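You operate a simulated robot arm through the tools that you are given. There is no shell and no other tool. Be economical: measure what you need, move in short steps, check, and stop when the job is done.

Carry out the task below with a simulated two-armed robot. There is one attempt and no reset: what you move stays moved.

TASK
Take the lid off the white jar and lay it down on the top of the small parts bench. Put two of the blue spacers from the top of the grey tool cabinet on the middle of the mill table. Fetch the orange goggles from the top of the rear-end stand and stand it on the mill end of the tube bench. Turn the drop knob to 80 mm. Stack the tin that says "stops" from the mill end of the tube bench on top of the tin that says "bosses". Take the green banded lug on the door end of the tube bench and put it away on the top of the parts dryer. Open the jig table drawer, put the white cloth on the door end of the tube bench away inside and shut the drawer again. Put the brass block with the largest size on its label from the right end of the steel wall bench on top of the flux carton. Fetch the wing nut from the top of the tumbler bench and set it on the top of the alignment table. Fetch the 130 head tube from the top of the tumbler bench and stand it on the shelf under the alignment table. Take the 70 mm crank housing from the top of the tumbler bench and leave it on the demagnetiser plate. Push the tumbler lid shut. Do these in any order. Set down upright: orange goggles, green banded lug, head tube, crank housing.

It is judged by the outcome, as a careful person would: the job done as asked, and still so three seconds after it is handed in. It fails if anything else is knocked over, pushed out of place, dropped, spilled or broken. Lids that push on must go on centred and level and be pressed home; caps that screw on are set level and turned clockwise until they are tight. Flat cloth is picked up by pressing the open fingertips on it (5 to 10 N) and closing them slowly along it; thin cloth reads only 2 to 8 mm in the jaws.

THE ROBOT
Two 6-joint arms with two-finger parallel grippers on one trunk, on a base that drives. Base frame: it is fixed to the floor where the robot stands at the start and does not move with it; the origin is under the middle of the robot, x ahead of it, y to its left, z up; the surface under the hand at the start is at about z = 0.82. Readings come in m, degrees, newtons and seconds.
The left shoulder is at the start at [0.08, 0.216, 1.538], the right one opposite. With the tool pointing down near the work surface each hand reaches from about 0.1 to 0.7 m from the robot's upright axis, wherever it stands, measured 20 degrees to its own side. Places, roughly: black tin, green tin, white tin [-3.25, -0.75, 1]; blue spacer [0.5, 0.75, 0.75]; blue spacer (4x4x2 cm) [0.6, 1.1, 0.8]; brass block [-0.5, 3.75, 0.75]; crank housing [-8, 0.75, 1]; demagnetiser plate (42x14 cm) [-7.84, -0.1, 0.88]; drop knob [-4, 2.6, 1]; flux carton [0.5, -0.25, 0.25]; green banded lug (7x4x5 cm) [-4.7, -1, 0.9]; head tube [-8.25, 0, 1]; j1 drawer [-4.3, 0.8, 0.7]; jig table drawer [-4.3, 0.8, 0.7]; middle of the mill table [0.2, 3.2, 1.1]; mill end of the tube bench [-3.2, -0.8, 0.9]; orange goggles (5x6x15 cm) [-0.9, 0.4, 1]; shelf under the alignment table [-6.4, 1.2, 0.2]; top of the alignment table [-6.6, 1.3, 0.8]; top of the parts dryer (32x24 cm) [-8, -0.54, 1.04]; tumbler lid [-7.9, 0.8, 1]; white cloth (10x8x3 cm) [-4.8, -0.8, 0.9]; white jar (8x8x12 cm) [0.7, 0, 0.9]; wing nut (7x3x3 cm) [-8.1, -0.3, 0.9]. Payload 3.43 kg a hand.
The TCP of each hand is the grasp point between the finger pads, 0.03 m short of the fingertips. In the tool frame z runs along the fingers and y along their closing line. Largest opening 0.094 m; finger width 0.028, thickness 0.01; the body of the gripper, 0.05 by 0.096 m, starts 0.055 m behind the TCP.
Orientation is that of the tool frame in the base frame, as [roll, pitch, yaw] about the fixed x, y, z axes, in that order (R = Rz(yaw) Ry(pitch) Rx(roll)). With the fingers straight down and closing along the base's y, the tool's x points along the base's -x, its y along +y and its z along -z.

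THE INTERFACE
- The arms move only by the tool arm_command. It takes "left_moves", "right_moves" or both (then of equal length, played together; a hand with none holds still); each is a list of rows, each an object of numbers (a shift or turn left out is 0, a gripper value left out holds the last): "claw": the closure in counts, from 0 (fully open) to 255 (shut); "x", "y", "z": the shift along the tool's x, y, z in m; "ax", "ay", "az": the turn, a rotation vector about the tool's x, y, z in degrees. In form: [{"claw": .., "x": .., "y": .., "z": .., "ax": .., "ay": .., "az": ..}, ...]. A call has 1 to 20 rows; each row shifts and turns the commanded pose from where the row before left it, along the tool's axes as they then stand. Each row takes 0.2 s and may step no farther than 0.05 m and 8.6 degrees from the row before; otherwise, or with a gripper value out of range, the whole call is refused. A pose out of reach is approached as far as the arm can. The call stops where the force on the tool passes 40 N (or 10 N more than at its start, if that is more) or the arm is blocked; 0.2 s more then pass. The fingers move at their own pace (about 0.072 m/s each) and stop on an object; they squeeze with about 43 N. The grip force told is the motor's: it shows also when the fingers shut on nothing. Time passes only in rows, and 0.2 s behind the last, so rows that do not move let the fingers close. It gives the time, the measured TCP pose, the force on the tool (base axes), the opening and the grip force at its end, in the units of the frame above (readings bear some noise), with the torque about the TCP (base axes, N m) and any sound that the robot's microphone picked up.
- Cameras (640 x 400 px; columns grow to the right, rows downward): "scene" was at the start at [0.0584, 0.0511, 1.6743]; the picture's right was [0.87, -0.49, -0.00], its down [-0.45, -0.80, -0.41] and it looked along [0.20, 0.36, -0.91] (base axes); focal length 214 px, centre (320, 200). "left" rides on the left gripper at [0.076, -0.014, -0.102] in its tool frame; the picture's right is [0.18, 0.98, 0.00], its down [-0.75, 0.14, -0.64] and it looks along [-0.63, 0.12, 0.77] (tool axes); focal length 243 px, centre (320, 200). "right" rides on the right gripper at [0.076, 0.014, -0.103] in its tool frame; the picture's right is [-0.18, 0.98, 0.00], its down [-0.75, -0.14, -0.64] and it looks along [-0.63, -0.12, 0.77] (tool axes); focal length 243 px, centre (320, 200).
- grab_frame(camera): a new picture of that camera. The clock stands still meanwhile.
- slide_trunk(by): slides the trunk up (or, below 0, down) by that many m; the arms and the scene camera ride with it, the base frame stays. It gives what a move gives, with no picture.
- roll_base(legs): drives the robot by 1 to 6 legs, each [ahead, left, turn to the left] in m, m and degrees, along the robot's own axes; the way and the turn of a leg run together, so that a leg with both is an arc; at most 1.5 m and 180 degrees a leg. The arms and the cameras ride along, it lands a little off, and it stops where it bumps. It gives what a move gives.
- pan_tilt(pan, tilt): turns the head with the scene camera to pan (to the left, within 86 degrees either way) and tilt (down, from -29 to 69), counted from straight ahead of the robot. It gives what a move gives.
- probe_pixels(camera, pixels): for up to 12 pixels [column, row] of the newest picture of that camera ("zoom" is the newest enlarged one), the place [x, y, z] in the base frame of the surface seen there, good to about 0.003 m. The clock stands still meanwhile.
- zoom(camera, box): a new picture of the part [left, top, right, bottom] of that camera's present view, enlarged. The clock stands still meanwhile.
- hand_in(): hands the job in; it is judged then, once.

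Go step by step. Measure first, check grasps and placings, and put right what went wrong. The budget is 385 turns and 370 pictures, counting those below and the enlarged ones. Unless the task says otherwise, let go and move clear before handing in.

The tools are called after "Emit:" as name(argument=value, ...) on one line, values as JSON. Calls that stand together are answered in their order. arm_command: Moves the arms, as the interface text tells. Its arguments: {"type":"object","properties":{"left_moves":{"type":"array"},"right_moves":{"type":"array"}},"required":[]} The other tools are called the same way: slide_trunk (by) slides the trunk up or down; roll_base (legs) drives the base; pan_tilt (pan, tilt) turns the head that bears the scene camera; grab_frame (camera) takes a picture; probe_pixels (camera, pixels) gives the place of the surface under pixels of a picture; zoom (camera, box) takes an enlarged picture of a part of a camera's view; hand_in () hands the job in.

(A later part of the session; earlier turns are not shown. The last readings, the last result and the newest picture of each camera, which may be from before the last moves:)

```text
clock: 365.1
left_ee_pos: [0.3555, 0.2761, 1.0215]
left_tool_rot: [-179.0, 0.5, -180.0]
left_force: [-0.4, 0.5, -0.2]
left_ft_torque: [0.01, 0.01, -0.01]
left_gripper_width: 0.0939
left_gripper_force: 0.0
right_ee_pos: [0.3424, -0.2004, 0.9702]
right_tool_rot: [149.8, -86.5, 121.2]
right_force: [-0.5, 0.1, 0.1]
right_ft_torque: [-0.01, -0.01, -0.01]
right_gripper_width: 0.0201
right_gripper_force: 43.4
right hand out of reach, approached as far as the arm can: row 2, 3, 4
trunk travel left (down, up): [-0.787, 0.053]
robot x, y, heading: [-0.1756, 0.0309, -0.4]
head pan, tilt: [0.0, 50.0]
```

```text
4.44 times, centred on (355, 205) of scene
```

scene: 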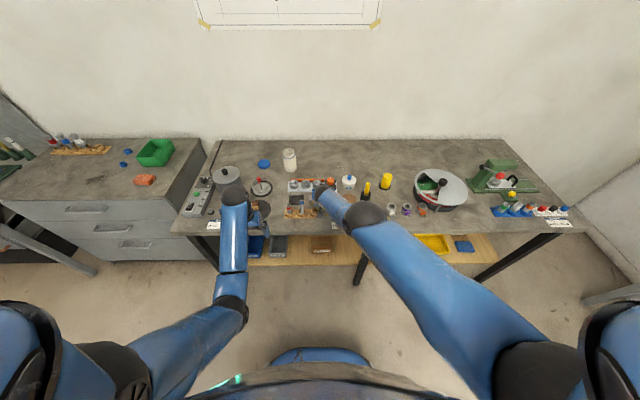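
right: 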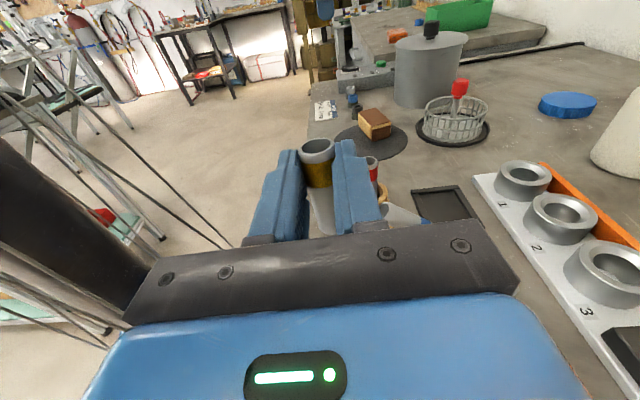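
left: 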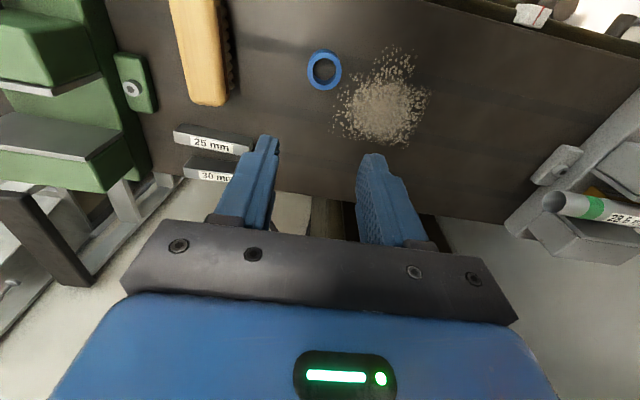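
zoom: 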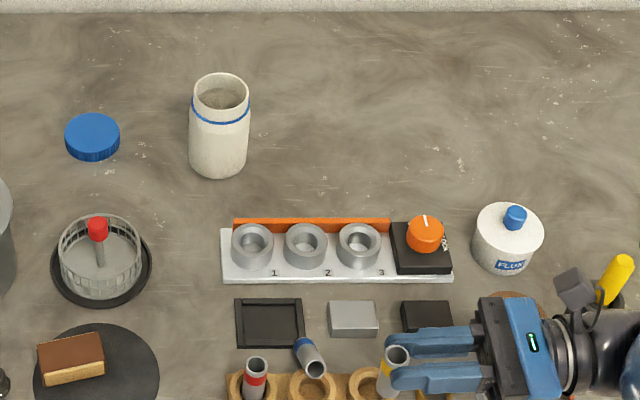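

Rotate the hand so that the wrist stays clear of the yellow handle, and see where it goes.

Emit:
arm_command(right_moves=[{"ax": -8.3}, {"ax": -8.3}, {"ax": -8.3}, {}])

Emit:
zoom(camera="scene", box=[290, 160, 420, 250])

Emit:
probe_pixels(camera="zoom", pixels=[[615, 260], [600, 300], [388, 365], [384, 395], [365, 375], [580, 330], [540, 380]])

```text
clock: 366.1
left_ee_pos: [0.3562, 0.2768, 1.0198]
left_tool_rot: [-179.0, 0.7, -179.9]
left_force: [-0.2, 0.2, 0.4]
left_ft_torque: [0.01, 0.02, -0.04]
left_gripper_width: 0.0941
left_gripper_force: 0.0
right_ee_pos: [0.3428, -0.1989, 0.971]
right_tool_rot: [125.2, -86.4, 120.6]
right_force: [0.6, 0.2, -0.9]
right_ft_torque: [-0.05, 0.04, 0.01]
right_gripper_width: 0.0202
right_gripper_force: 42.9
trunk travel left (down, up): [-0.787, 0.053]
robot x, y, heading: [-0.1787, 0.0274, -0.2]
head pan, tilt: [0.0, 50.0]
```

```text
4.44 times, centred on (355, 205) of scene
```

zoom: 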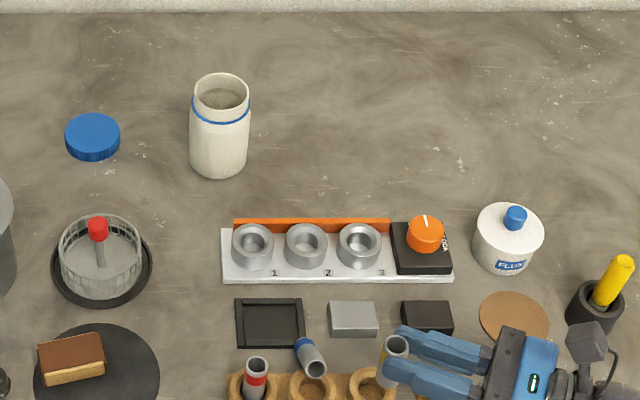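

```text
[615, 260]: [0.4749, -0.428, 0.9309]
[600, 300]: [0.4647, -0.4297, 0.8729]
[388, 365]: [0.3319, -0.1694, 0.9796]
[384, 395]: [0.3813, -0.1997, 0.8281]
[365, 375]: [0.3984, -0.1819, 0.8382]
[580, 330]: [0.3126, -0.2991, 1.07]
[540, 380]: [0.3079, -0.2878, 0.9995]
```

Tube axis now ≈(0.352,-0.1785). Shift base +30 mm, −8 mm, then lower by trunk part-way and check.

Emit:
roll_base(legs=[[0.03, -0.008, 0]])

Emit:
slide_trunk(by=-0.06)

Emit:
zoom(camera="scene", box=[290, 170, 410, 260])

Emit:
grab_frame(camera="right")

```text
clock: 366.9
left_ee_pos: [0.3781, 0.2708, 1.0243]
left_tool_rot: [-178.9, 1.0, -180.0]
left_force: [-0.8, -0.1, 0.0]
left_ft_torque: [-0.03, -0.03, 0.02]
left_gripper_width: 0.0942
left_gripper_force: 0.1
right_ee_pos: [0.3656, -0.2073, 0.9747]
right_tool_rot: [121.5, -86.1, 124.5]
right_force: [-0.1, -0.7, -0.4]
right_ft_torque: [-0.04, 0.02, -0.08]
right_gripper_width: 0.0202
right_gripper_force: 43.1
trunk travel left (down, up): [-0.787, 0.053]
robot x, y, heading: [-0.1481, 0.0203, -0.3]
head pan, tilt: [0.0, 50.0]
```

```text
clock: 367.9
left_ee_pos: [0.3843, 0.2682, 0.9611]
left_tool_rot: [-179.2, 0.5, -180.0]
left_force: [0.4, 0.0, -0.4]
left_ft_torque: [0.02, -0.01, 0.01]
left_gripper_width: 0.0938
left_gripper_force: 0.1
right_ee_pos: [0.3731, -0.2077, 0.9106]
right_tool_rot: [126.3, -86.5, 119.7]
right_force: [-0.7, -0.8, -1.0]
right_ft_torque: [-0.04, -0.02, 0.02]
right_gripper_width: 0.0203
right_gripper_force: 43.3
trunk travel left (down, up): [-0.727, 0.113]
robot x, y, heading: [-0.1474, 0.0206, -0.1]
head pan, tilt: [0.0, 50.0]
```

```text
4.44 times, centred on (350, 215) of scene
```

zoom: 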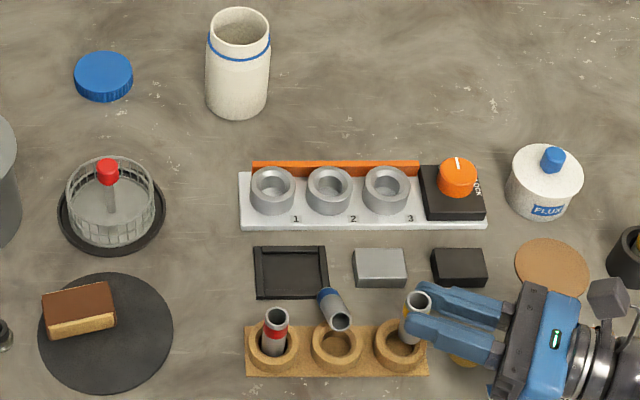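

```text
191 pictures are left
```

right: 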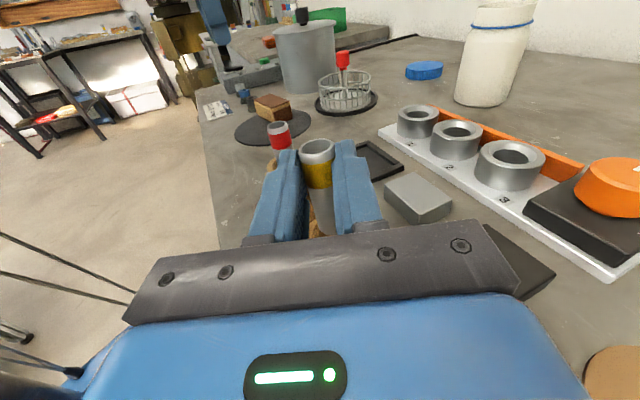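

Tube bottom is over the cup. Lower gently.

Emit:
slide_trunk(by=-0.02)

Emit:
zoom(camera="scene", box=[330, 220, 390, 260])

```text
clock: 368.6
left_ee_pos: [0.3833, 0.2688, 0.9422]
left_tool_rot: [-179.1, 0.5, 180.0]
left_force: [-0.9, 0.6, 0.0]
left_ft_torque: [-0.02, -0.01, -0.02]
left_gripper_width: 0.094
left_gripper_force: 0.1
right_ee_pos: [0.3721, -0.2074, 0.8901]
right_tool_rot: [126.0, -86.4, 119.9]
right_force: [0.9, 1.5, -0.4]
right_ft_torque: [0.07, -0.03, 0.01]
right_gripper_width: 0.0201
right_gripper_force: 43.0
trunk travel left (down, up): [-0.707, 0.133]
robot x, y, heading: [-0.1491, 0.0194, -0.3]
head pan, tilt: [0.0, 50.0]
```

```text
10.00 times, centred on (360, 240) of scene
```

zoom: 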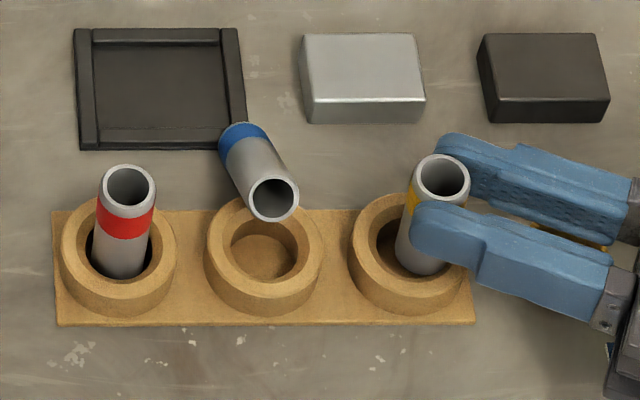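

Shift the tube 7 mm toward the cup centre.

Emit:
arm_command(right_moves=[{"x": 0.004}, {"z": 0.008}, {}])

Emit:
zoom(camera="scene", box=[330, 220, 390, 260])

```text
clock: 369.4
left_ee_pos: [0.3844, 0.2698, 0.9408]
left_tool_rot: [-179.0, 0.6, 180.0]
left_force: [0.7, 0.6, 0.3]
left_ft_torque: [0.0, 0.0, 0.02]
left_gripper_width: 0.0939
left_gripper_force: 0.1
right_ee_pos: [0.3734, -0.2, 0.8957]
right_tool_rot: [125.3, -86.5, 120.6]
right_force: [-0.5, 0.0, -0.3]
right_ft_torque: [-0.04, -0.03, 0.0]
right_gripper_width: 0.0203
right_gripper_force: 42.9
trunk travel left (down, up): [-0.707, 0.133]
robot x, y, heading: [-0.1487, 0.0206, -0.3]
head pan, tilt: [0.0, 50.0]
```

```text
10.00 times, centred on (360, 240) of scene
```

zoom: 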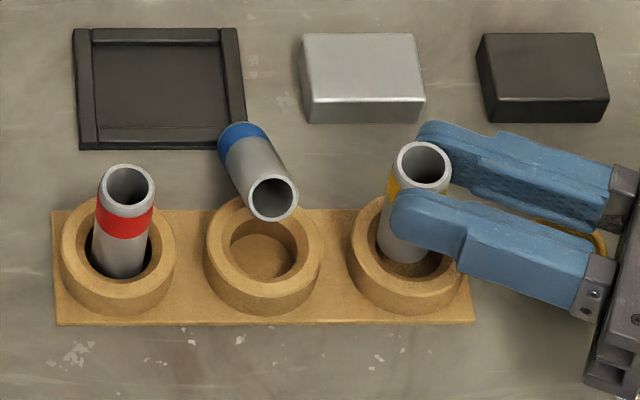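

Now centred. Lower until it touches the cup floor.

Emit:
slide_trunk(by=-0.014)

Emit:
slide_trunk(by=-0.006)

Emit:
zoom(camera="scene", box=[330, 220, 390, 260])

```text
clock: 370.0
left_ee_pos: [0.3836, 0.2682, 0.9273]
left_tool_rot: [-179.1, 0.5, -179.9]
left_force: [1.1, -0.2, 1.0]
left_ft_torque: [0.03, 0.02, 0.01]
left_gripper_width: 0.0944
left_gripper_force: 0.1
right_ee_pos: [0.3735, -0.2015, 0.8812]
right_tool_rot: [125.7, -86.4, 120.3]
right_force: [-0.8, -1.8, -1.9]
right_ft_torque: [-0.09, 0.03, 0.02]
right_gripper_width: 0.0203
right_gripper_force: 42.6
trunk travel left (down, up): [-0.693, 0.147]
robot x, y, heading: [-0.147, 0.0209, -0.4]
head pan, tilt: [0.0, 50.0]
```

```text
clock: 370.6
left_ee_pos: [0.3837, 0.2685, 0.924]
left_tool_rot: [-179.0, 0.5, -180.0]
left_force: [-1.0, 0.4, -0.5]
left_ft_torque: [0.0, 0.01, 0.02]
left_gripper_width: 0.0941
left_gripper_force: 0.0
right_ee_pos: [0.3742, -0.2008, 0.8787]
right_tool_rot: [120.7, -86.3, 125.2]
right_force: [-2.5, -2.5, 15.5]
right_ft_torque: [0.27, -0.03, 0.02]
right_gripper_width: 0.0203
right_gripper_force: 42.9
trunk travel left (down, up): [-0.687, 0.153]
robot x, y, heading: [-0.1472, 0.0141, -0.2]
head pan, tilt: [0.0, 50.0]
```

```text
10.00 times, centred on (360, 240) of scene
```

zoom: 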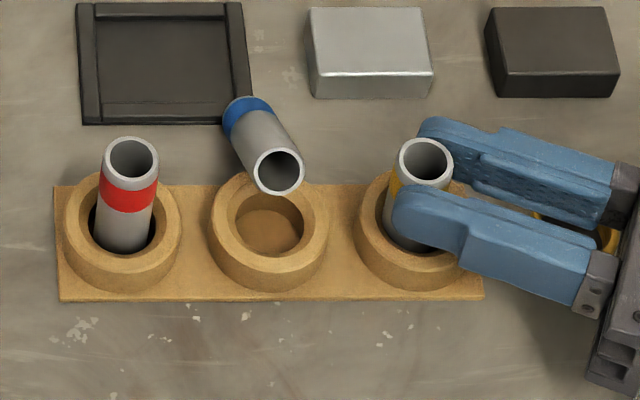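

Seated in the cup (15 N). Release and retreat along the finger axis.

Emit:
arm_command(right_moves=[{"claw": 170}, {}, {}, {"z": -0.02}, {"z": -0.03}, {"z": -0.03}, {}])

Emit:
zoom(camera="scene", box=[320, 200, 400, 260])

```text
clock: 372.2
left_ee_pos: [0.3848, 0.2695, 0.9203]
left_tool_rot: [-179.1, 0.5, -179.9]
left_force: [0.1, 0.6, -1.1]
left_ft_torque: [-0.01, 0.03, -0.01]
left_gripper_width: 0.094
left_gripper_force: 0.0
right_ee_pos: [0.3436, -0.2738, 0.8771]
right_tool_rot: [125.8, -86.3, 120.1]
right_force: [-0.1, -1.1, -0.6]
right_ft_torque: [-0.02, 0.01, -0.01]
right_gripper_width: 0.0312
right_gripper_force: 0.1
trunk travel left (down, up): [-0.687, 0.153]
robot x, y, heading: [-0.1488, 0.0145, -0.3]
head pan, tilt: [0.0, 50.0]
```

```text
6.67 times, centred on (360, 230) of scene
```

zoom: 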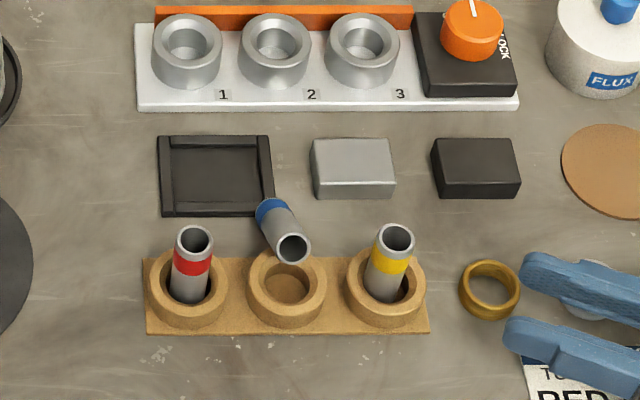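

Yellow tube stands again. Now the blue one: raise, return the right hand to vertical with closing along y.

Emit:
slide_trunk(by=0.1)

Emit:
arm_command(right_moves=[{"ay": -8.5}, {"ay": -8.5}, {"ay": -8.5}, {"ay": -8.5}, {"ay": -8.5}, {"ay": -8.5}, {"ay": -8.5}, {"ay": -8.5}, {"ay": -8.5}, {"ay": -8.5}, {}])

Emit:
arm_command(right_moves=[{"az": -8.5}, {"az": -8.5}, {"az": -8.5}, {"az": -8.5}, {"az": -8.5}, {"az": -8.5}, {"az": -8.5}, {"az": -8.5}, {"az": -8.5}, {"az": -8.5}, {"az": -8.5}, {"az": -8.5}, {"az": -8.5}])

Emit:
grab_frame(camera="right")

```text
clock: 373.5
left_ee_pos: [0.3843, 0.2679, 1.0213]
left_tool_rot: [-179.1, 0.5, 180.0]
left_force: [-0.3, 0.5, 0.2]
left_ft_torque: [0.01, -0.02, 0.0]
left_gripper_width: 0.0943
left_gripper_force: 0.1
right_ee_pos: [0.342, -0.2734, 0.9772]
right_tool_rot: [125.5, -86.4, 120.5]
right_force: [0.2, 0.0, 0.0]
right_ft_torque: [0.02, 0.0, -0.05]
right_gripper_width: 0.0313
right_gripper_force: 0.0
trunk travel left (down, up): [-0.787, 0.053]
robot x, y, heading: [-0.15, 0.0174, -0.3]
head pan, tilt: [0.0, 50.0]
```

```text
clock: 375.9
left_ee_pos: [0.3838, 0.2691, 1.0214]
left_tool_rot: [-179.1, 0.6, 179.9]
left_force: [0.1, 0.5, -0.3]
left_ft_torque: [0.0, 0.01, -0.01]
left_gripper_width: 0.0938
left_gripper_force: 0.1
right_ee_pos: [0.3416, -0.2725, 0.9779]
right_tool_rot: [177.1, -2.8, 66.2]
right_force: [0.2, 0.6, -0.3]
right_ft_torque: [0.02, 0.02, 0.0]
right_gripper_width: 0.0316
right_gripper_force: 0.0
trunk travel left (down, up): [-0.787, 0.053]
robot x, y, heading: [-0.1457, 0.0265, -0.3]
head pan, tilt: [0.0, 50.0]
```

```text
clock: 378.7
left_ee_pos: [0.3842, 0.2698, 1.021]
left_tool_rot: [-179.1, 0.4, -180.0]
left_force: [0.2, 0.5, -0.2]
left_ft_torque: [-0.02, 0.01, 0.01]
left_gripper_width: 0.0939
left_gripper_force: 0.1
right_ee_pos: [0.3426, -0.2732, 0.9779]
right_tool_rot: [178.3, 3.7, 176.7]
right_force: [0.5, -0.5, 1.0]
right_ft_torque: [-0.01, -0.01, 0.03]
right_gripper_width: 0.0313
right_gripper_force: 0.0
trunk travel left (down, up): [-0.787, 0.053]
robot x, y, heading: [-0.1468, 0.0231, -0.2]
head pan, tilt: [0.0, 50.0]
```

```text
186 pictures are left
```

right: 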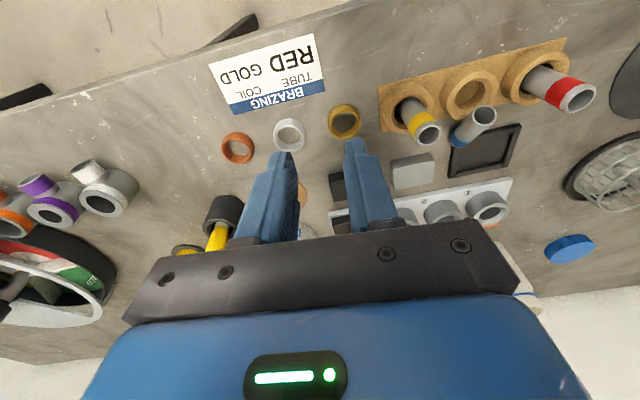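

Move over the blue tube's middle (0.415,-0.1245).

Emit:
arm_command(right_moves=[{"x": -0.016, "y": 0.038, "az": -3}, {"x": -0.018, "y": 0.038}, {"x": -0.018, "y": 0.038}, {"x": -0.018, "y": 0.0365}, {"z": 0.03}, {}])

Emit:
grab_frame(camera="right")

Emit:
probe_pixels(camera="right", pixels=[[315, 95], [318, 110], [320, 120], [322, 135], [310, 80]])

```text
clock: 380.1
left_ee_pos: [0.3841, 0.2678, 1.0224]
left_tool_rot: [-179.1, 0.6, -180.0]
left_force: [-0.7, 0.1, -0.2]
left_ft_torque: [-0.01, 0.0, -0.02]
left_gripper_width: 0.0941
left_gripper_force: 0.0
right_ee_pos: [0.4167, -0.1226, 0.9584]
right_tool_rot: [178.4, 3.9, 179.4]
right_force: [-1.0, 1.0, 0.4]
right_ft_torque: [0.02, -0.01, 0.0]
right_gripper_width: 0.0312
right_gripper_force: 0.0
trunk travel left (down, up): [-0.787, 0.053]
robot x, y, heading: [-0.1444, 0.0195, -0.2]
head pan, tilt: [0.0, 50.0]
```

```text
185 pictures are left
```

right: 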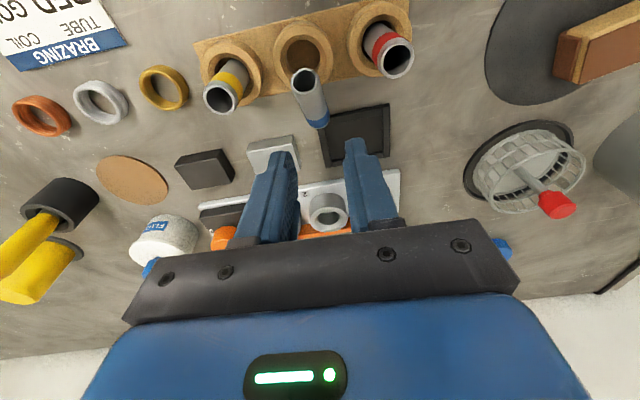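

```text
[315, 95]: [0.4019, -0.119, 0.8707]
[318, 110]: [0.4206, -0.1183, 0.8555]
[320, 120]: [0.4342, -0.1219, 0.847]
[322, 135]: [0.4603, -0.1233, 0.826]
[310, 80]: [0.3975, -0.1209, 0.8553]
```

Emit:
arm_command(right_moves=[{"y": 0.002, "z": 0.03}, {"z": 0.03}, {"z": 0.02}, {"z": 0.006}, {}, {"claw": 255}, {}, {}, {"z": -0.03}, {"z": -0.03}, {}])

Emit:
grab_frame(camera="right")

```text
clock: 382.5
left_ee_pos: [0.3852, 0.2673, 1.0203]
left_tool_rot: [-179.0, 0.5, 180.0]
left_force: [-0.2, -0.5, 0.9]
left_ft_torque: [0.0, 0.03, -0.01]
left_gripper_width: 0.0939
left_gripper_force: 0.0
right_ee_pos: [0.4207, -0.1226, 0.9288]
right_tool_rot: [178.5, 3.8, 179.5]
right_force: [-0.5, -0.4, -1.2]
right_ft_torque: [0.01, 0.01, -0.03]
right_gripper_width: 0.0202
right_gripper_force: 42.9
trunk travel left (down, up): [-0.787, 0.053]
robot x, y, heading: [-0.1427, 0.0172, -0.3]
head pan, tilt: [0.0, 50.0]
```

```text
184 pictures are left
```

right: 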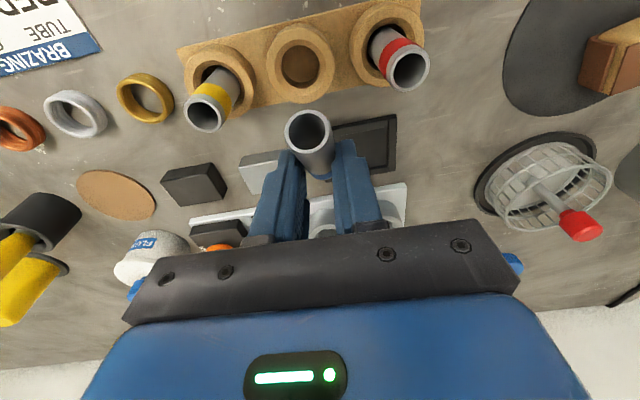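

Blue tube held, tilted. Carry to the front strip, rotate so its blue end points to −y, and lay it down.

Emit:
arm_command(right_moves=[{"x": 0.03, "z": -0.01}, {"x": 0.03}, {"x": 0.027}, {"az": 8.5}, {"az": 8.5}, {"az": 8.5}, {"az": 8.5}, {"az": 8.5}, {"az": 8.5}, {"az": 8.5}, {"az": 8.5}, {"az": 8.5}, {"az": 8.5}, {"az": 5, "x": -0.03}, {"x": -0.036}, {}])

Emit:
grab_frame(camera="right")

```text
clock: 385.9
left_ee_pos: [0.3844, 0.2682, 1.0208]
left_tool_rot: [-179.0, 0.5, 180.0]
left_force: [0.5, 0.0, 0.2]
left_ft_torque: [-0.02, -0.01, 0.0]
left_gripper_width: 0.0941
left_gripper_force: 0.0
right_ee_pos: [0.332, -0.1852, 0.9331]
right_tool_rot: [176.1, -1.5, 89.5]
right_force: [-0.4, 0.4, -1.2]
right_ft_torque: [-0.01, -0.03, 0.05]
right_gripper_width: 0.0203
right_gripper_force: 42.8
trunk travel left (down, up): [-0.787, 0.053]
robot x, y, heading: [-0.1467, 0.0184, -0.5]
head pan, tilt: [0.0, 50.0]
```

```text
183 pictures are left
```

right: 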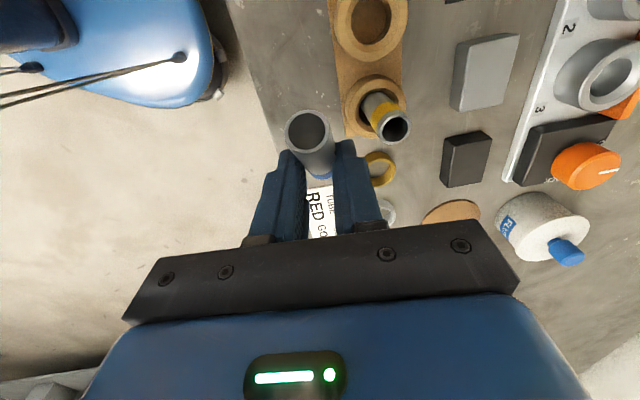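

Emit:
arm_command(right_moves=[{"z": 0.03}, {"z": 0.025}, {"z": 0.008}, {"z": 0.005}, {"z": 0.004}, {"z": 0.003}, {"z": 0.003}, {}])

Emit:
grab_frame(camera="right")

```text
clock: 387.7
left_ee_pos: [0.382, 0.2711, 1.0229]
left_tool_rot: [-179.1, 0.7, 180.0]
left_force: [0.3, -0.7, -0.3]
left_ft_torque: [0.04, -0.02, -0.02]
left_gripper_width: 0.0942
left_gripper_force: 0.1
right_ee_pos: [0.3372, -0.1835, 0.8591]
right_tool_rot: [175.7, -1.4, 89.7]
right_force: [0.5, 2.4, 37.7]
right_ft_torque: [-0.27, -0.07, 0.0]
right_gripper_width: 0.0201
right_gripper_force: 43.0
trunk travel left (down, up): [-0.787, 0.053]
robot x, y, heading: [-0.1461, 0.0204, -0.3]
head pan, tilt: [0.0, 50.0]
```

```text
182 pictures are left
```

right: 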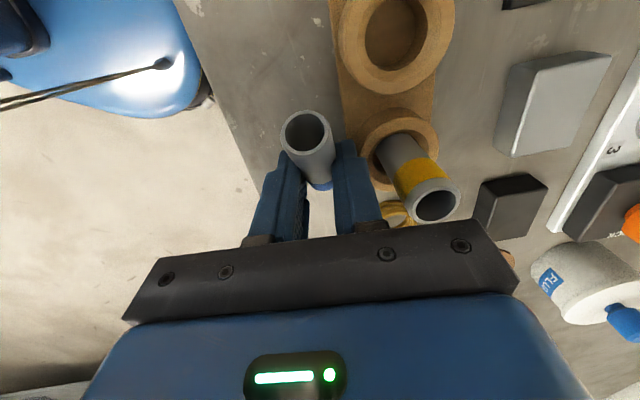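

Emit:
arm_command(right_moves=[{"z": -0.003}, {"claw": 205}, {}, {"claw": 170}, {}, {}])

Emit:
arm_command(right_moves=[{"z": -0.03}, {"z": -0.04}, {"z": -0.03}, {}])

Emit:
grab_frame(camera="right")

```text
clock: 389.1
left_ee_pos: [0.3838, 0.2683, 1.0222]
left_tool_rot: [-179.0, 0.5, -179.9]
left_force: [0.8, -0.2, -0.2]
left_ft_torque: [0.01, 0.01, 0.0]
left_gripper_width: 0.0938
left_gripper_force: 0.1
right_ee_pos: [0.3368, -0.1857, 0.8577]
right_tool_rot: [176.3, -1.4, 89.6]
right_force: [-3.6, 0.4, -0.7]
right_ft_torque: [-0.01, 0.11, 0.07]
right_gripper_width: 0.0297
right_gripper_force: 0.1
trunk travel left (down, up): [-0.787, 0.053]
robot x, y, heading: [-0.1495, 0.0181, -0.2]
head pan, tilt: [0.0, 50.0]
```

```text
clock: 390.1
left_ee_pos: [0.385, 0.2686, 1.0214]
left_tool_rot: [-179.2, 0.5, -179.9]
left_force: [-0.6, 0.0, -0.1]
left_ft_torque: [0.0, -0.02, 0.01]
left_gripper_width: 0.094
left_gripper_force: 0.1
right_ee_pos: [0.3318, -0.1881, 0.9591]
right_tool_rot: [176.2, -1.5, 89.6]
right_force: [-0.2, 0.3, 0.1]
right_ft_torque: [-0.01, 0.03, -0.04]
right_gripper_width: 0.0314
right_gripper_force: 0.0
trunk travel left (down, up): [-0.787, 0.053]
robot x, y, heading: [-0.1504, 0.0202, -0.4]
head pan, tilt: [0.0, 50.0]
```

```text
181 pictures are left
```

right: 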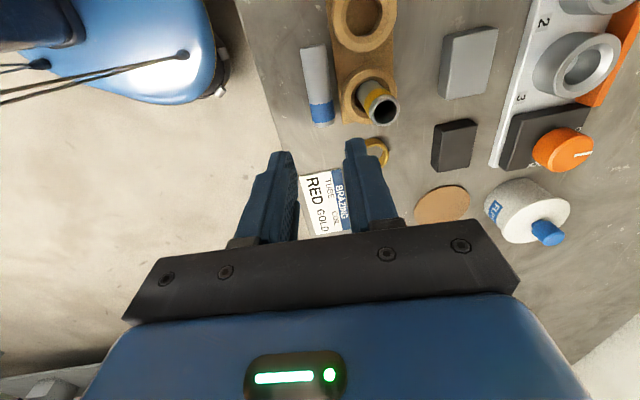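

Blue tube lies flat with blue end at −y. Measure, then rotate the hand to yaw −90.

Emit:
probe_pixels(camera="right", pixels=[[314, 48], [318, 80], [322, 110], [322, 122], [308, 80], [328, 80]])

Emit:
arm_command(right_moves=[{"az": -8.6}, {"az": -8.6}, {"az": -8.6}, {"az": -8.6}, {"az": -8.6}, {"az": -8.6}, {"az": -8.6}, {"az": -8.6}, {"az": -8.6}, {"az": -8.6}, {"az": -8.6}, {"az": -8.6}, {"az": -8.6}, {"az": -8.6}, {"az": -8.6}, {"az": -8.6}, {"az": -8.6}, {"az": -8.6}, {"az": -8.6}, {"az": -8.6}])

Emit:
grab_frame(camera="right")

```text
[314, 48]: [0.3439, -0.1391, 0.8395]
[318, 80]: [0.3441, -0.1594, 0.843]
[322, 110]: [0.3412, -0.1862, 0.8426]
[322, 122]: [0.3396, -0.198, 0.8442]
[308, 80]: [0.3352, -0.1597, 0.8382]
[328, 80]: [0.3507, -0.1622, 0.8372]
```

```text
clock: 394.3
left_ee_pos: [0.3845, 0.2683, 1.0211]
left_tool_rot: [-179.1, 0.6, -179.9]
left_force: [0.7, 0.1, 0.7]
left_ft_torque: [0.01, 0.01, -0.03]
left_gripper_width: 0.094
left_gripper_force: 0.0
right_ee_pos: [0.3323, -0.1875, 0.9565]
right_tool_rot: [-176.4, 1.9, -98.2]
right_force: [0.3, -0.5, -0.2]
right_ft_torque: [0.01, 0.0, 0.01]
right_gripper_width: 0.0313
right_gripper_force: 0.1
trunk travel left (down, up): [-0.787, 0.053]
robot x, y, heading: [-0.149, 0.022, -0.2]
head pan, tilt: [0.0, 50.0]
```

```text
180 pictures are left
```

right: 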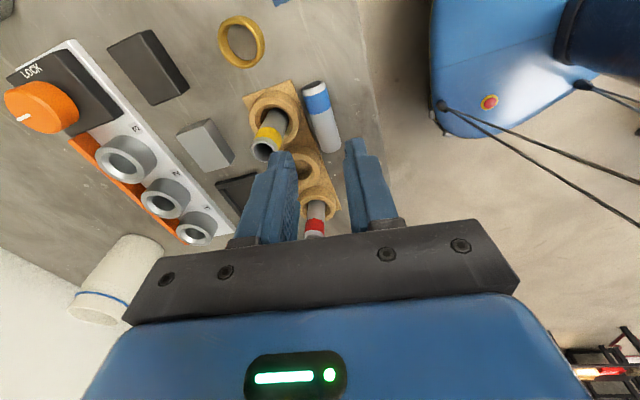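

Approach near the blue end with a narrow gap, avoiding cup 3.

Emit:
arm_command(right_moves=[{"az": -4.2, "claw": 174}, {"x": 0.012, "y": -0.0066}, {"z": 0.04}, {"z": 0.03}, {}])

Emit:
grab_frame(camera="right")

```text
clock: 395.5
left_ee_pos: [0.384, 0.2683, 1.0218]
left_tool_rot: [-179.1, 0.6, -179.9]
left_force: [0.5, -0.3, 0.4]
left_ft_torque: [-0.03, 0.06, 0.03]
left_gripper_width: 0.0937
left_gripper_force: 0.1
right_ee_pos: [0.3437, -0.1973, 0.8893]
right_tool_rot: [-176.1, 1.8, -94.1]
right_force: [-0.3, 0.6, 0.2]
right_ft_torque: [-0.01, 0.02, -0.02]
right_gripper_width: 0.03
right_gripper_force: 0.0
trunk travel left (down, up): [-0.787, 0.053]
robot x, y, heading: [-0.1503, 0.02, -0.2]
head pan, tilt: [0.0, 50.0]
```

```text
179 pictures are left
```

right: 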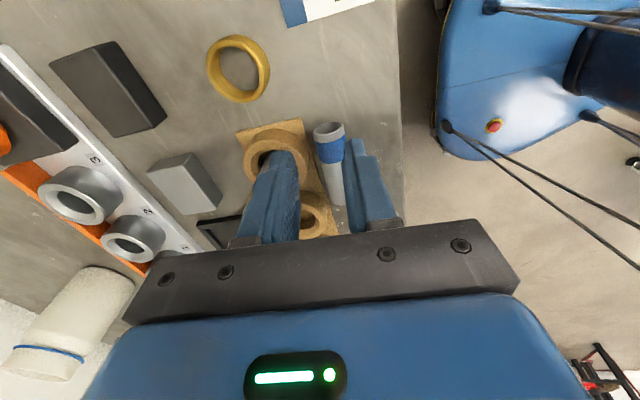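

Emit:
arm_command(right_moves=[{"y": 0.006}, {"z": 0.015}, {}])

Emit:
grab_frame(camera="right")

```text
clock: 396.3
left_ee_pos: [0.3847, 0.2686, 1.022]
left_tool_rot: [-179.2, 0.4, 180.0]
left_force: [-0.9, -0.1, -0.6]
left_ft_torque: [0.02, 0.02, -0.02]
left_gripper_width: 0.0939
left_gripper_force: 0.2
right_ee_pos: [0.3381, -0.1967, 0.8709]
right_tool_rot: [-176.4, 1.8, -94.2]
right_force: [0.5, -0.7, 0.3]
right_ft_torque: [-0.01, -0.02, -0.01]
right_gripper_width: 0.03
right_gripper_force: 0.1
trunk travel left (down, up): [-0.787, 0.053]
robot x, y, heading: [-0.1482, 0.0183, -0.2]
head pan, tilt: [0.0, 50.0]
```

```text
178 pictures are left
```

right: 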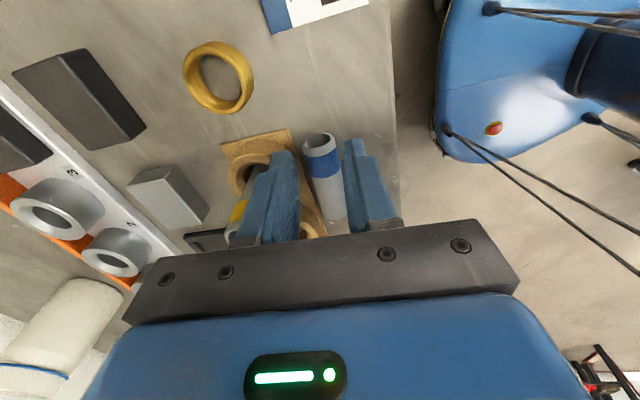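

Emit:
arm_command(right_moves=[{"x": 0.003, "z": 0.008}, {"z": 0.006}, {}, {"claw": 255}, {}, {}, {"z": -0.03}, {"z": -0.04}, {"z": -0.02}, {}])

Emit:
grab_frame(camera="right")

```text
clock: 396.9
left_ee_pos: [0.3796, 0.2699, 1.0219]
left_tool_rot: [-179.0, 0.7, -180.0]
left_force: [-0.7, -0.1, -0.4]
left_ft_torque: [0.04, 0.03, -0.02]
left_gripper_width: 0.094
left_gripper_force: 0.2
right_ee_pos: [0.3421, -0.1977, 0.8703]
right_tool_rot: [-175.1, 1.8, -94.1]
right_force: [-15.5, 5.7, 37.0]
right_ft_torque: [0.22, -0.36, 0.16]
right_gripper_width: 0.0229
right_gripper_force: 0.0
trunk travel left (down, up): [-0.787, 0.053]
robot x, y, heading: [-0.1483, 0.0205, -0.3]
head pan, tilt: [0.0, 50.0]
stopped in row 2 (right hand): the force on the tool passed its limit at 44 N (the readings are from after the stop); the commanded pose is now the measured one
```

```text
177 pictures are left
```

right: 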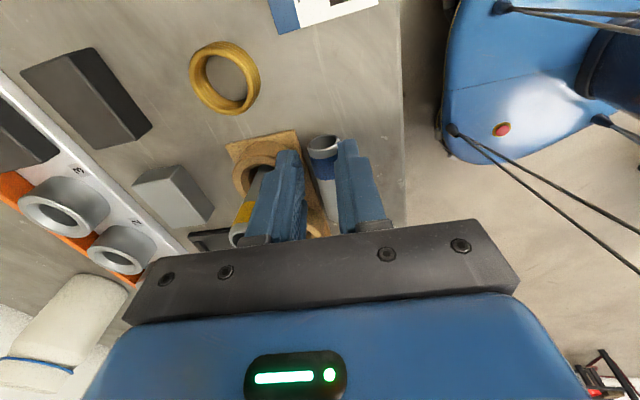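

A finger touched cup 3. I'll lift, regrip the tube lengthwise and move it 2 cm toward the edge first.

Emit:
arm_command(right_moves=[{"z": -0.03}, {"z": -0.04, "claw": 54}, {"z": -0.02}, {"az": 8.5}, {"az": 8.5}, {"az": 8.5}, {"az": 8.5}, {"az": 8.5}, {"az": 8.5}, {"az": 8.5}, {"az": 8.5}, {"az": 8.5}, {"az": 8.5}, {}])

Emit:
grab_frame(camera="right")

Emit:
probe_pixels(camera="right", pixels=[[295, 105], [310, 103], [330, 100], [345, 98], [360, 95]])

```text
clock: 399.9
left_ee_pos: [0.3834, 0.2697, 1.0219]
left_tool_rot: [-179.1, 0.5, -180.0]
left_force: [-0.7, -0.4, 0.0]
left_ft_torque: [0.0, 0.0, -0.01]
left_gripper_width: 0.094
left_gripper_force: 0.0
right_ee_pos: [0.3349, -0.2025, 0.9553]
right_tool_rot: [178.5, 4.5, -179.4]
right_force: [0.0, -0.1, -0.8]
right_ft_torque: [0.03, 0.0, 0.0]
right_gripper_width: 0.0743
right_gripper_force: 0.0
trunk travel left (down, up): [-0.787, 0.053]
robot x, y, heading: [-0.1479, 0.0188, -0.2]
head pan, tilt: [0.0, 50.0]
```

```text
176 pictures are left
```

right: 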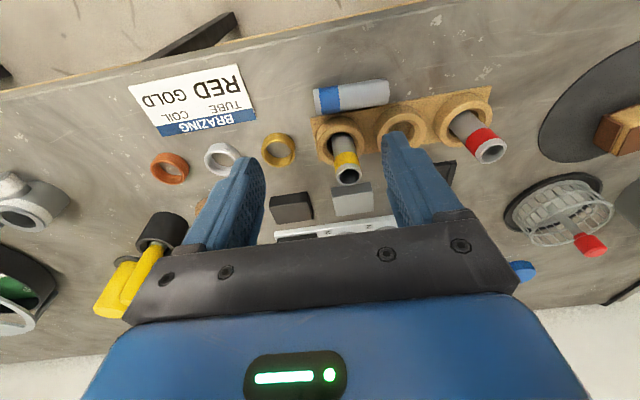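

```text
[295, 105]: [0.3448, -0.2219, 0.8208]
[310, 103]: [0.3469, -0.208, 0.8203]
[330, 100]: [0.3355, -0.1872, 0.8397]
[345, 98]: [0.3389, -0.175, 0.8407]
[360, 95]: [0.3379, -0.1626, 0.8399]
```

Emit:
arm_command(right_moves=[{"ay": 4.5, "y": 0.031}, {"x": -0.001, "z": 0.04}, {"z": 0.04}, {}])

Emit:
grab_frame(camera="right")

```text
clock: 400.9
left_ee_pos: [0.385, 0.2685, 1.0219]
left_tool_rot: [-179.0, 0.5, 179.9]
left_force: [-0.1, -0.3, 0.2]
left_ft_torque: [-0.02, 0.03, 0.02]
left_gripper_width: 0.0941
left_gripper_force: 0.1
right_ee_pos: [0.3345, -0.1703, 0.8747]
right_tool_rot: [178.6, 0.1, -179.0]
right_force: [0.1, 0.7, -0.1]
right_ft_torque: [0.03, 0.03, 0.01]
right_gripper_width: 0.0741
right_gripper_force: 0.1
trunk travel left (down, up): [-0.787, 0.053]
robot x, y, heading: [-0.1476, 0.0217, -0.4]
head pan, tilt: [0.0, 50.0]
```

```text
175 pictures are left
```

right: 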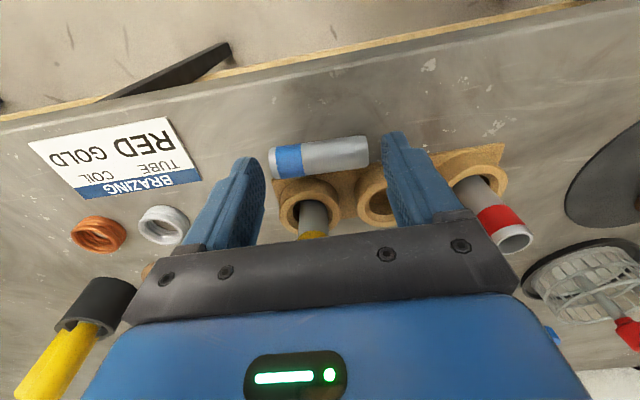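

Emit:
arm_command(right_moves=[{"z": 0.012}, {"z": 0.009}, {}, {"claw": 255}, {}, {}, {"z": -0.015}, {"x": 0.018}, {"z": 0.012}, {"z": 0.003}, {}, {"claw": 40}, {}, {"z": -0.03}, {"z": -0.04}, {"z": -0.03}])

Emit:
arm_command(right_moves=[{"az": -8.6, "claw": 172}, {"az": -8.6}, {"az": -8.6}, {"az": -8.6}, {"az": -8.6}, {"az": -8.6}, {"az": -8.6}, {"az": -8.6}, {"az": -8.6}, {"az": -8.6}, {"az": -4.5}, {}])

Emit:
grab_frame(camera="right")

```text
clock: 404.2
left_ee_pos: [0.3848, 0.2683, 1.0217]
left_tool_rot: [-179.0, 0.5, 180.0]
left_force: [0.2, 0.2, -0.1]
left_ft_torque: [-0.03, -0.01, -0.01]
left_gripper_width: 0.0939
left_gripper_force: 0.0
right_ee_pos: [0.318, -0.1732, 0.9543]
right_tool_rot: [178.6, 0.1, -179.2]
right_force: [0.1, -0.2, 0.0]
right_ft_torque: [0.01, -0.01, -0.02]
right_gripper_width: 0.0795
right_gripper_force: 0.0
trunk travel left (down, up): [-0.787, 0.053]
robot x, y, heading: [-0.152, 0.02, -0.2]
head pan, tilt: [0.0, 50.0]
```

```text
clock: 406.9
left_ee_pos: [0.3844, 0.2693, 1.0223]
left_tool_rot: [-179.1, 0.4, -179.9]
left_force: [0.4, 0.0, 0.0]
left_ft_torque: [-0.01, -0.03, -0.01]
left_gripper_width: 0.094
left_gripper_force: 0.0
right_ee_pos: [0.3179, -0.1711, 0.9542]
right_tool_rot: [-179.9, 1.3, -88.5]
right_force: [0.1, 0.3, -0.4]
right_ft_torque: [-0.02, -0.02, -0.02]
right_gripper_width: 0.0303
right_gripper_force: 0.1
trunk travel left (down, up): [-0.787, 0.053]
robot x, y, heading: [-0.1462, 0.0204, -0.3]
head pan, tilt: [0.0, 50.0]
```

```text
174 pictures are left
```

right: 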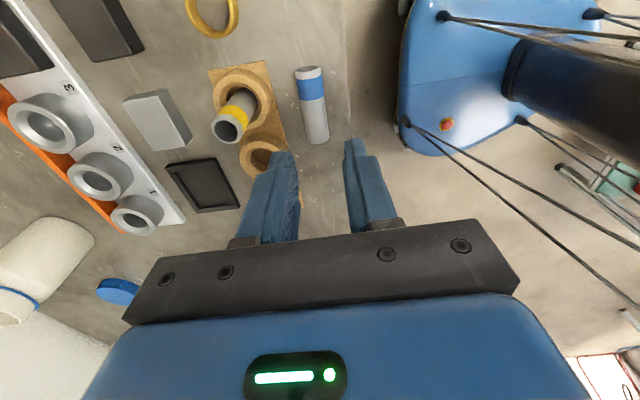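

Emit:
probe_pixels(camera="right", pixels=[[308, 73], [311, 90], [315, 120], [318, 140], [300, 90], [322, 90]])

```text
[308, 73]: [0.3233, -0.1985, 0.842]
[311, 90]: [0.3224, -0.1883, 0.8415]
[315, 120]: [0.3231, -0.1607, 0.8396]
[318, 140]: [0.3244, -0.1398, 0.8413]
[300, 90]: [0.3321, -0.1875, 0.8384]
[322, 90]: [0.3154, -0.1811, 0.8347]
```

Emit:
arm_command(right_moves=[{"x": 0.019, "y": -0.0056}, {"z": 0.04}, {"z": 0.035}, {"z": 0.015}, {"z": 0.0105}, {}, {"claw": 255}, {}, {}, {"z": -0.03}, {"z": -0.04}, {"z": -0.02}, {}])

```text
clock: 409.6
left_ee_pos: [0.3849, 0.2695, 1.0203]
left_tool_rot: [-179.1, 0.5, -180.0]
left_force: [0.2, 0.5, -0.6]
left_ft_torque: [0.0, -0.01, -0.03]
left_gripper_width: 0.0937
left_gripper_force: 0.1
right_ee_pos: [0.3234, -0.191, 0.9448]
right_tool_rot: [-179.9, 1.4, -88.6]
right_force: [0.3, 0.1, -0.7]
right_ft_torque: [-0.03, -0.03, 0.02]
right_gripper_width: 0.0203
right_gripper_force: 42.9
trunk travel left (down, up): [-0.787, 0.053]
robot x, y, heading: [-0.149, 0.0199, -0.3]
head pan, tilt: [0.0, 50.0]
```

Emit:
arm_command(right_moves=[{"az": 8.55}, {"az": 8.55}, {"az": 8.55}, {"az": 8.55}, {"az": 8.55}, {"az": 8.55}, {"az": 8.55}, {"az": 8.55}, {"az": 8.55}, {"az": 8.55}, {"az": 8.55}, {"az": 8.55}, {"az": 8.55}, {"az": 8.55}, {"az": 8.55}, {"az": 8.55}, {"az": 8.55}, {"az": 8.55}, {"az": 8.55}, {"az": 8.55}])

Emit:
arm_command(right_moves=[{"az": 8.5}, {"az": 8.5}, {"az": 8.5}, {"az": 8.5}, {"ay": 8.5}, {"ay": 8.5}, {"ay": 8.5}, {"ay": 8.5}, {"ay": 8.5}, {"ay": 8.5}, {"ay": 8.5}, {"ay": 8.5}, {"ay": 8.5}, {"ay": 8.5}, {}])

Emit:
zoom(camera="scene", box=[320, 190, 420, 260])

Emit:
grab_frame(camera="right")

```text
clock: 413.9
left_ee_pos: [0.3822, 0.2685, 1.0214]
left_tool_rot: [-179.1, 0.5, -179.9]
left_force: [0.3, 0.8, 0.7]
left_ft_torque: [-0.02, 0.0, 0.0]
left_gripper_width: 0.0942
left_gripper_force: 0.0
right_ee_pos: [0.3238, -0.1885, 0.9428]
right_tool_rot: [179.6, -1.5, 100.3]
right_force: [0.4, 0.1, -0.7]
right_ft_torque: [0.01, 0.0, -0.03]
right_gripper_width: 0.02
right_gripper_force: 43.1
trunk travel left (down, up): [-0.787, 0.053]
robot x, y, heading: [-0.1489, 0.0231, -0.5]
head pan, tilt: [0.0, 50.0]
```

```text
clock: 417.1
left_ee_pos: [0.3841, 0.2684, 1.0219]
left_tool_rot: [-179.1, 0.5, 180.0]
left_force: [0.1, -0.5, 0.1]
left_ft_torque: [0.0, -0.02, 0.01]
left_gripper_width: 0.094
left_gripper_force: 0.1
right_ee_pos: [0.3253, -0.1911, 0.9437]
right_tool_rot: [-172.5, -86.4, 58.9]
right_force: [0.0, 1.5, -1.0]
right_ft_torque: [0.01, -0.01, 0.02]
right_gripper_width: 0.0202
right_gripper_force: 42.5
trunk travel left (down, up): [-0.787, 0.053]
robot x, y, heading: [-0.1501, 0.0173, 0.2]
head pan, tilt: [0.0, 50.0]
```

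```text
5.71 times, centred on (370, 225) of scene
```

zoom: 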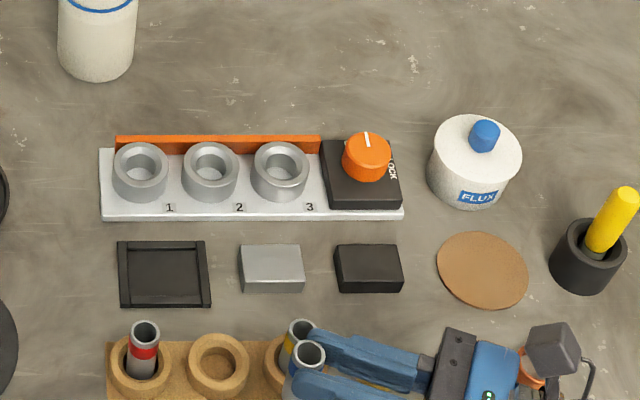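

```text
172 pictures are left
```

right: 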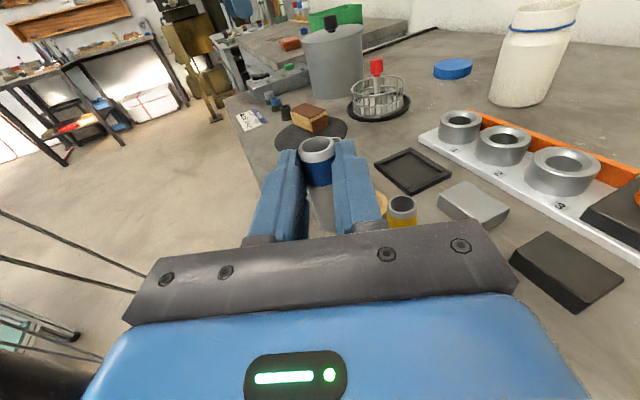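

To avoid the yellow tube I'll approach cup 2 from the front: yaw the hand to point forward.

Emit:
arm_command(right_moves=[{"ax": -8.3}, {"ax": -8.3}, {"ax": -8.3}, {"ax": -8.3}, {"ax": -8.3}, {"ax": -8.3}, {}])

Emit:
grab_frame(camera="scene")

```text
clock: 418.6
left_ee_pos: [0.3853, 0.2684, 1.0208]
left_tool_rot: [-179.1, 0.5, -180.0]
left_force: [-0.1, -0.2, -0.8]
left_ft_torque: [0.0, 0.02, 0.01]
left_gripper_width: 0.0938
left_gripper_force: 0.1
right_ee_pos: [0.3248, -0.1897, 0.9434]
right_tool_rot: [138.6, -86.3, 57.9]
right_force: [0.3, -0.3, -0.4]
right_ft_torque: [-0.01, 0.03, -0.02]
right_gripper_width: 0.0204
right_gripper_force: 42.8
trunk travel left (down, up): [-0.787, 0.053]
robot x, y, heading: [-0.1472, 0.0206, -0.5]
head pan, tilt: [0.0, 50.0]
```

```text
171 pictures are left
```

scene: 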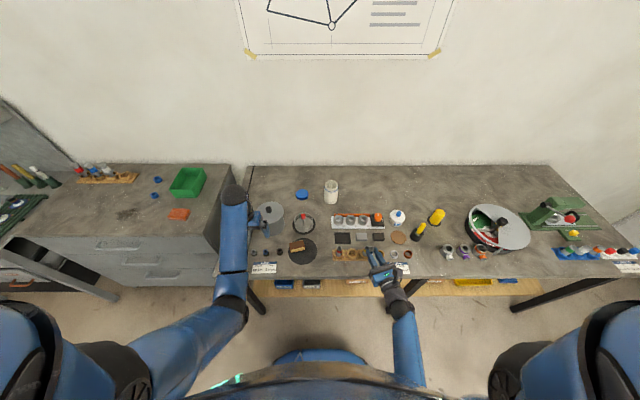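

Now the hand points forward. Move the tube over cup 2 and view.

Emit:
arm_command(right_moves=[{"y": -0.0225}, {"y": -0.0225, "z": 0.015}, {"z": 0.02}, {"z": 0.0146}, {}])

Emit:
zoom(camera="scene", box=[320, 220, 390, 270])

```text
clock: 419.9
left_ee_pos: [0.3833, 0.2687, 1.0218]
left_tool_rot: [-179.1, 0.7, -180.0]
left_force: [0.3, 0.8, 0.2]
left_ft_torque: [0.0, 0.0, 0.01]
left_gripper_width: 0.0939
left_gripper_force: 0.0
right_ee_pos: [0.3587, -0.1337, 0.939]
right_tool_rot: [137.9, -86.3, 58.7]
right_force: [-0.2, 0.2, -1.3]
right_ft_torque: [0.01, 0.01, -0.02]
right_gripper_width: 0.0202
right_gripper_force: 43.3
trunk travel left (down, up): [-0.787, 0.053]
robot x, y, heading: [-0.1474, 0.0196, -0.1]
head pan, tilt: [0.0, 50.0]
```

```text
8.00 times, centred on (355, 245) of scene
```

zoom: 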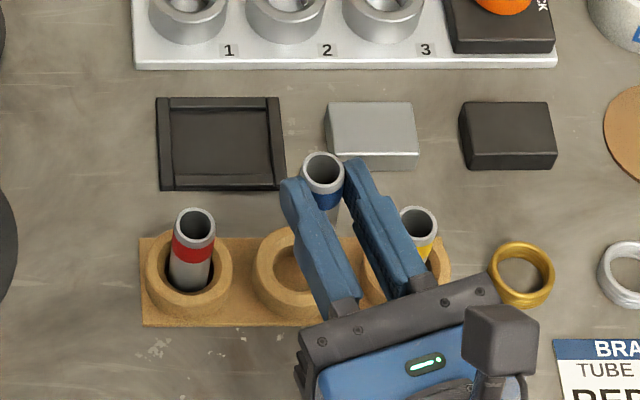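

Emit:
arm_command(right_moves=[{"y": -0.0054, "z": 0.0047}, {}])

Emit:
slide_trunk(by=-0.045)

Emit:
zoom(camera="scene", box=[320, 230, 390, 280])

```text
clock: 420.4
left_ee_pos: [0.3832, 0.2681, 1.0224]
left_tool_rot: [-179.1, 0.6, -180.0]
left_force: [0.6, -0.5, 0.7]
left_ft_torque: [-0.03, -0.03, -0.02]
left_gripper_width: 0.0944
left_gripper_force: 0.0
right_ee_pos: [0.3618, -0.1268, 0.9371]
right_tool_rot: [138.2, -86.3, 58.4]
right_force: [-0.7, -0.2, -0.8]
right_ft_torque: [0.0, 0.04, -0.01]
right_gripper_width: 0.0201
right_gripper_force: 42.9
trunk travel left (down, up): [-0.787, 0.053]
robot x, y, heading: [-0.1466, 0.0244, -0.4]
head pan, tilt: [0.0, 50.0]
```

```text
clock: 421.3
left_ee_pos: [0.3826, 0.2688, 0.9767]
left_tool_rot: [-179.1, 0.5, 180.0]
left_force: [-0.4, -0.8, 0.4]
left_ft_torque: [-0.06, -0.01, 0.01]
left_gripper_width: 0.0942
left_gripper_force: 0.0
right_ee_pos: [0.3615, -0.1275, 0.8923]
right_tool_rot: [137.9, -86.3, 58.6]
right_force: [-1.0, 0.0, -1.2]
right_ft_torque: [-0.01, 0.04, 0.02]
right_gripper_width: 0.0203
right_gripper_force: 43.1
trunk travel left (down, up): [-0.742, 0.098]
robot x, y, heading: [-0.1483, 0.0205, -0.4]
head pan, tilt: [0.0, 50.0]
```

```text
8.00 times, centred on (355, 255) of scene
```

zoom: 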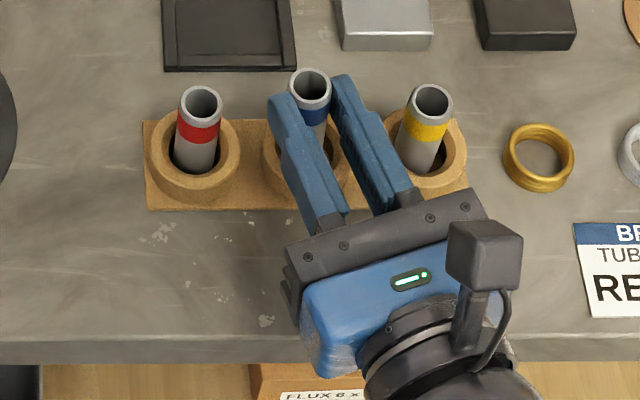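

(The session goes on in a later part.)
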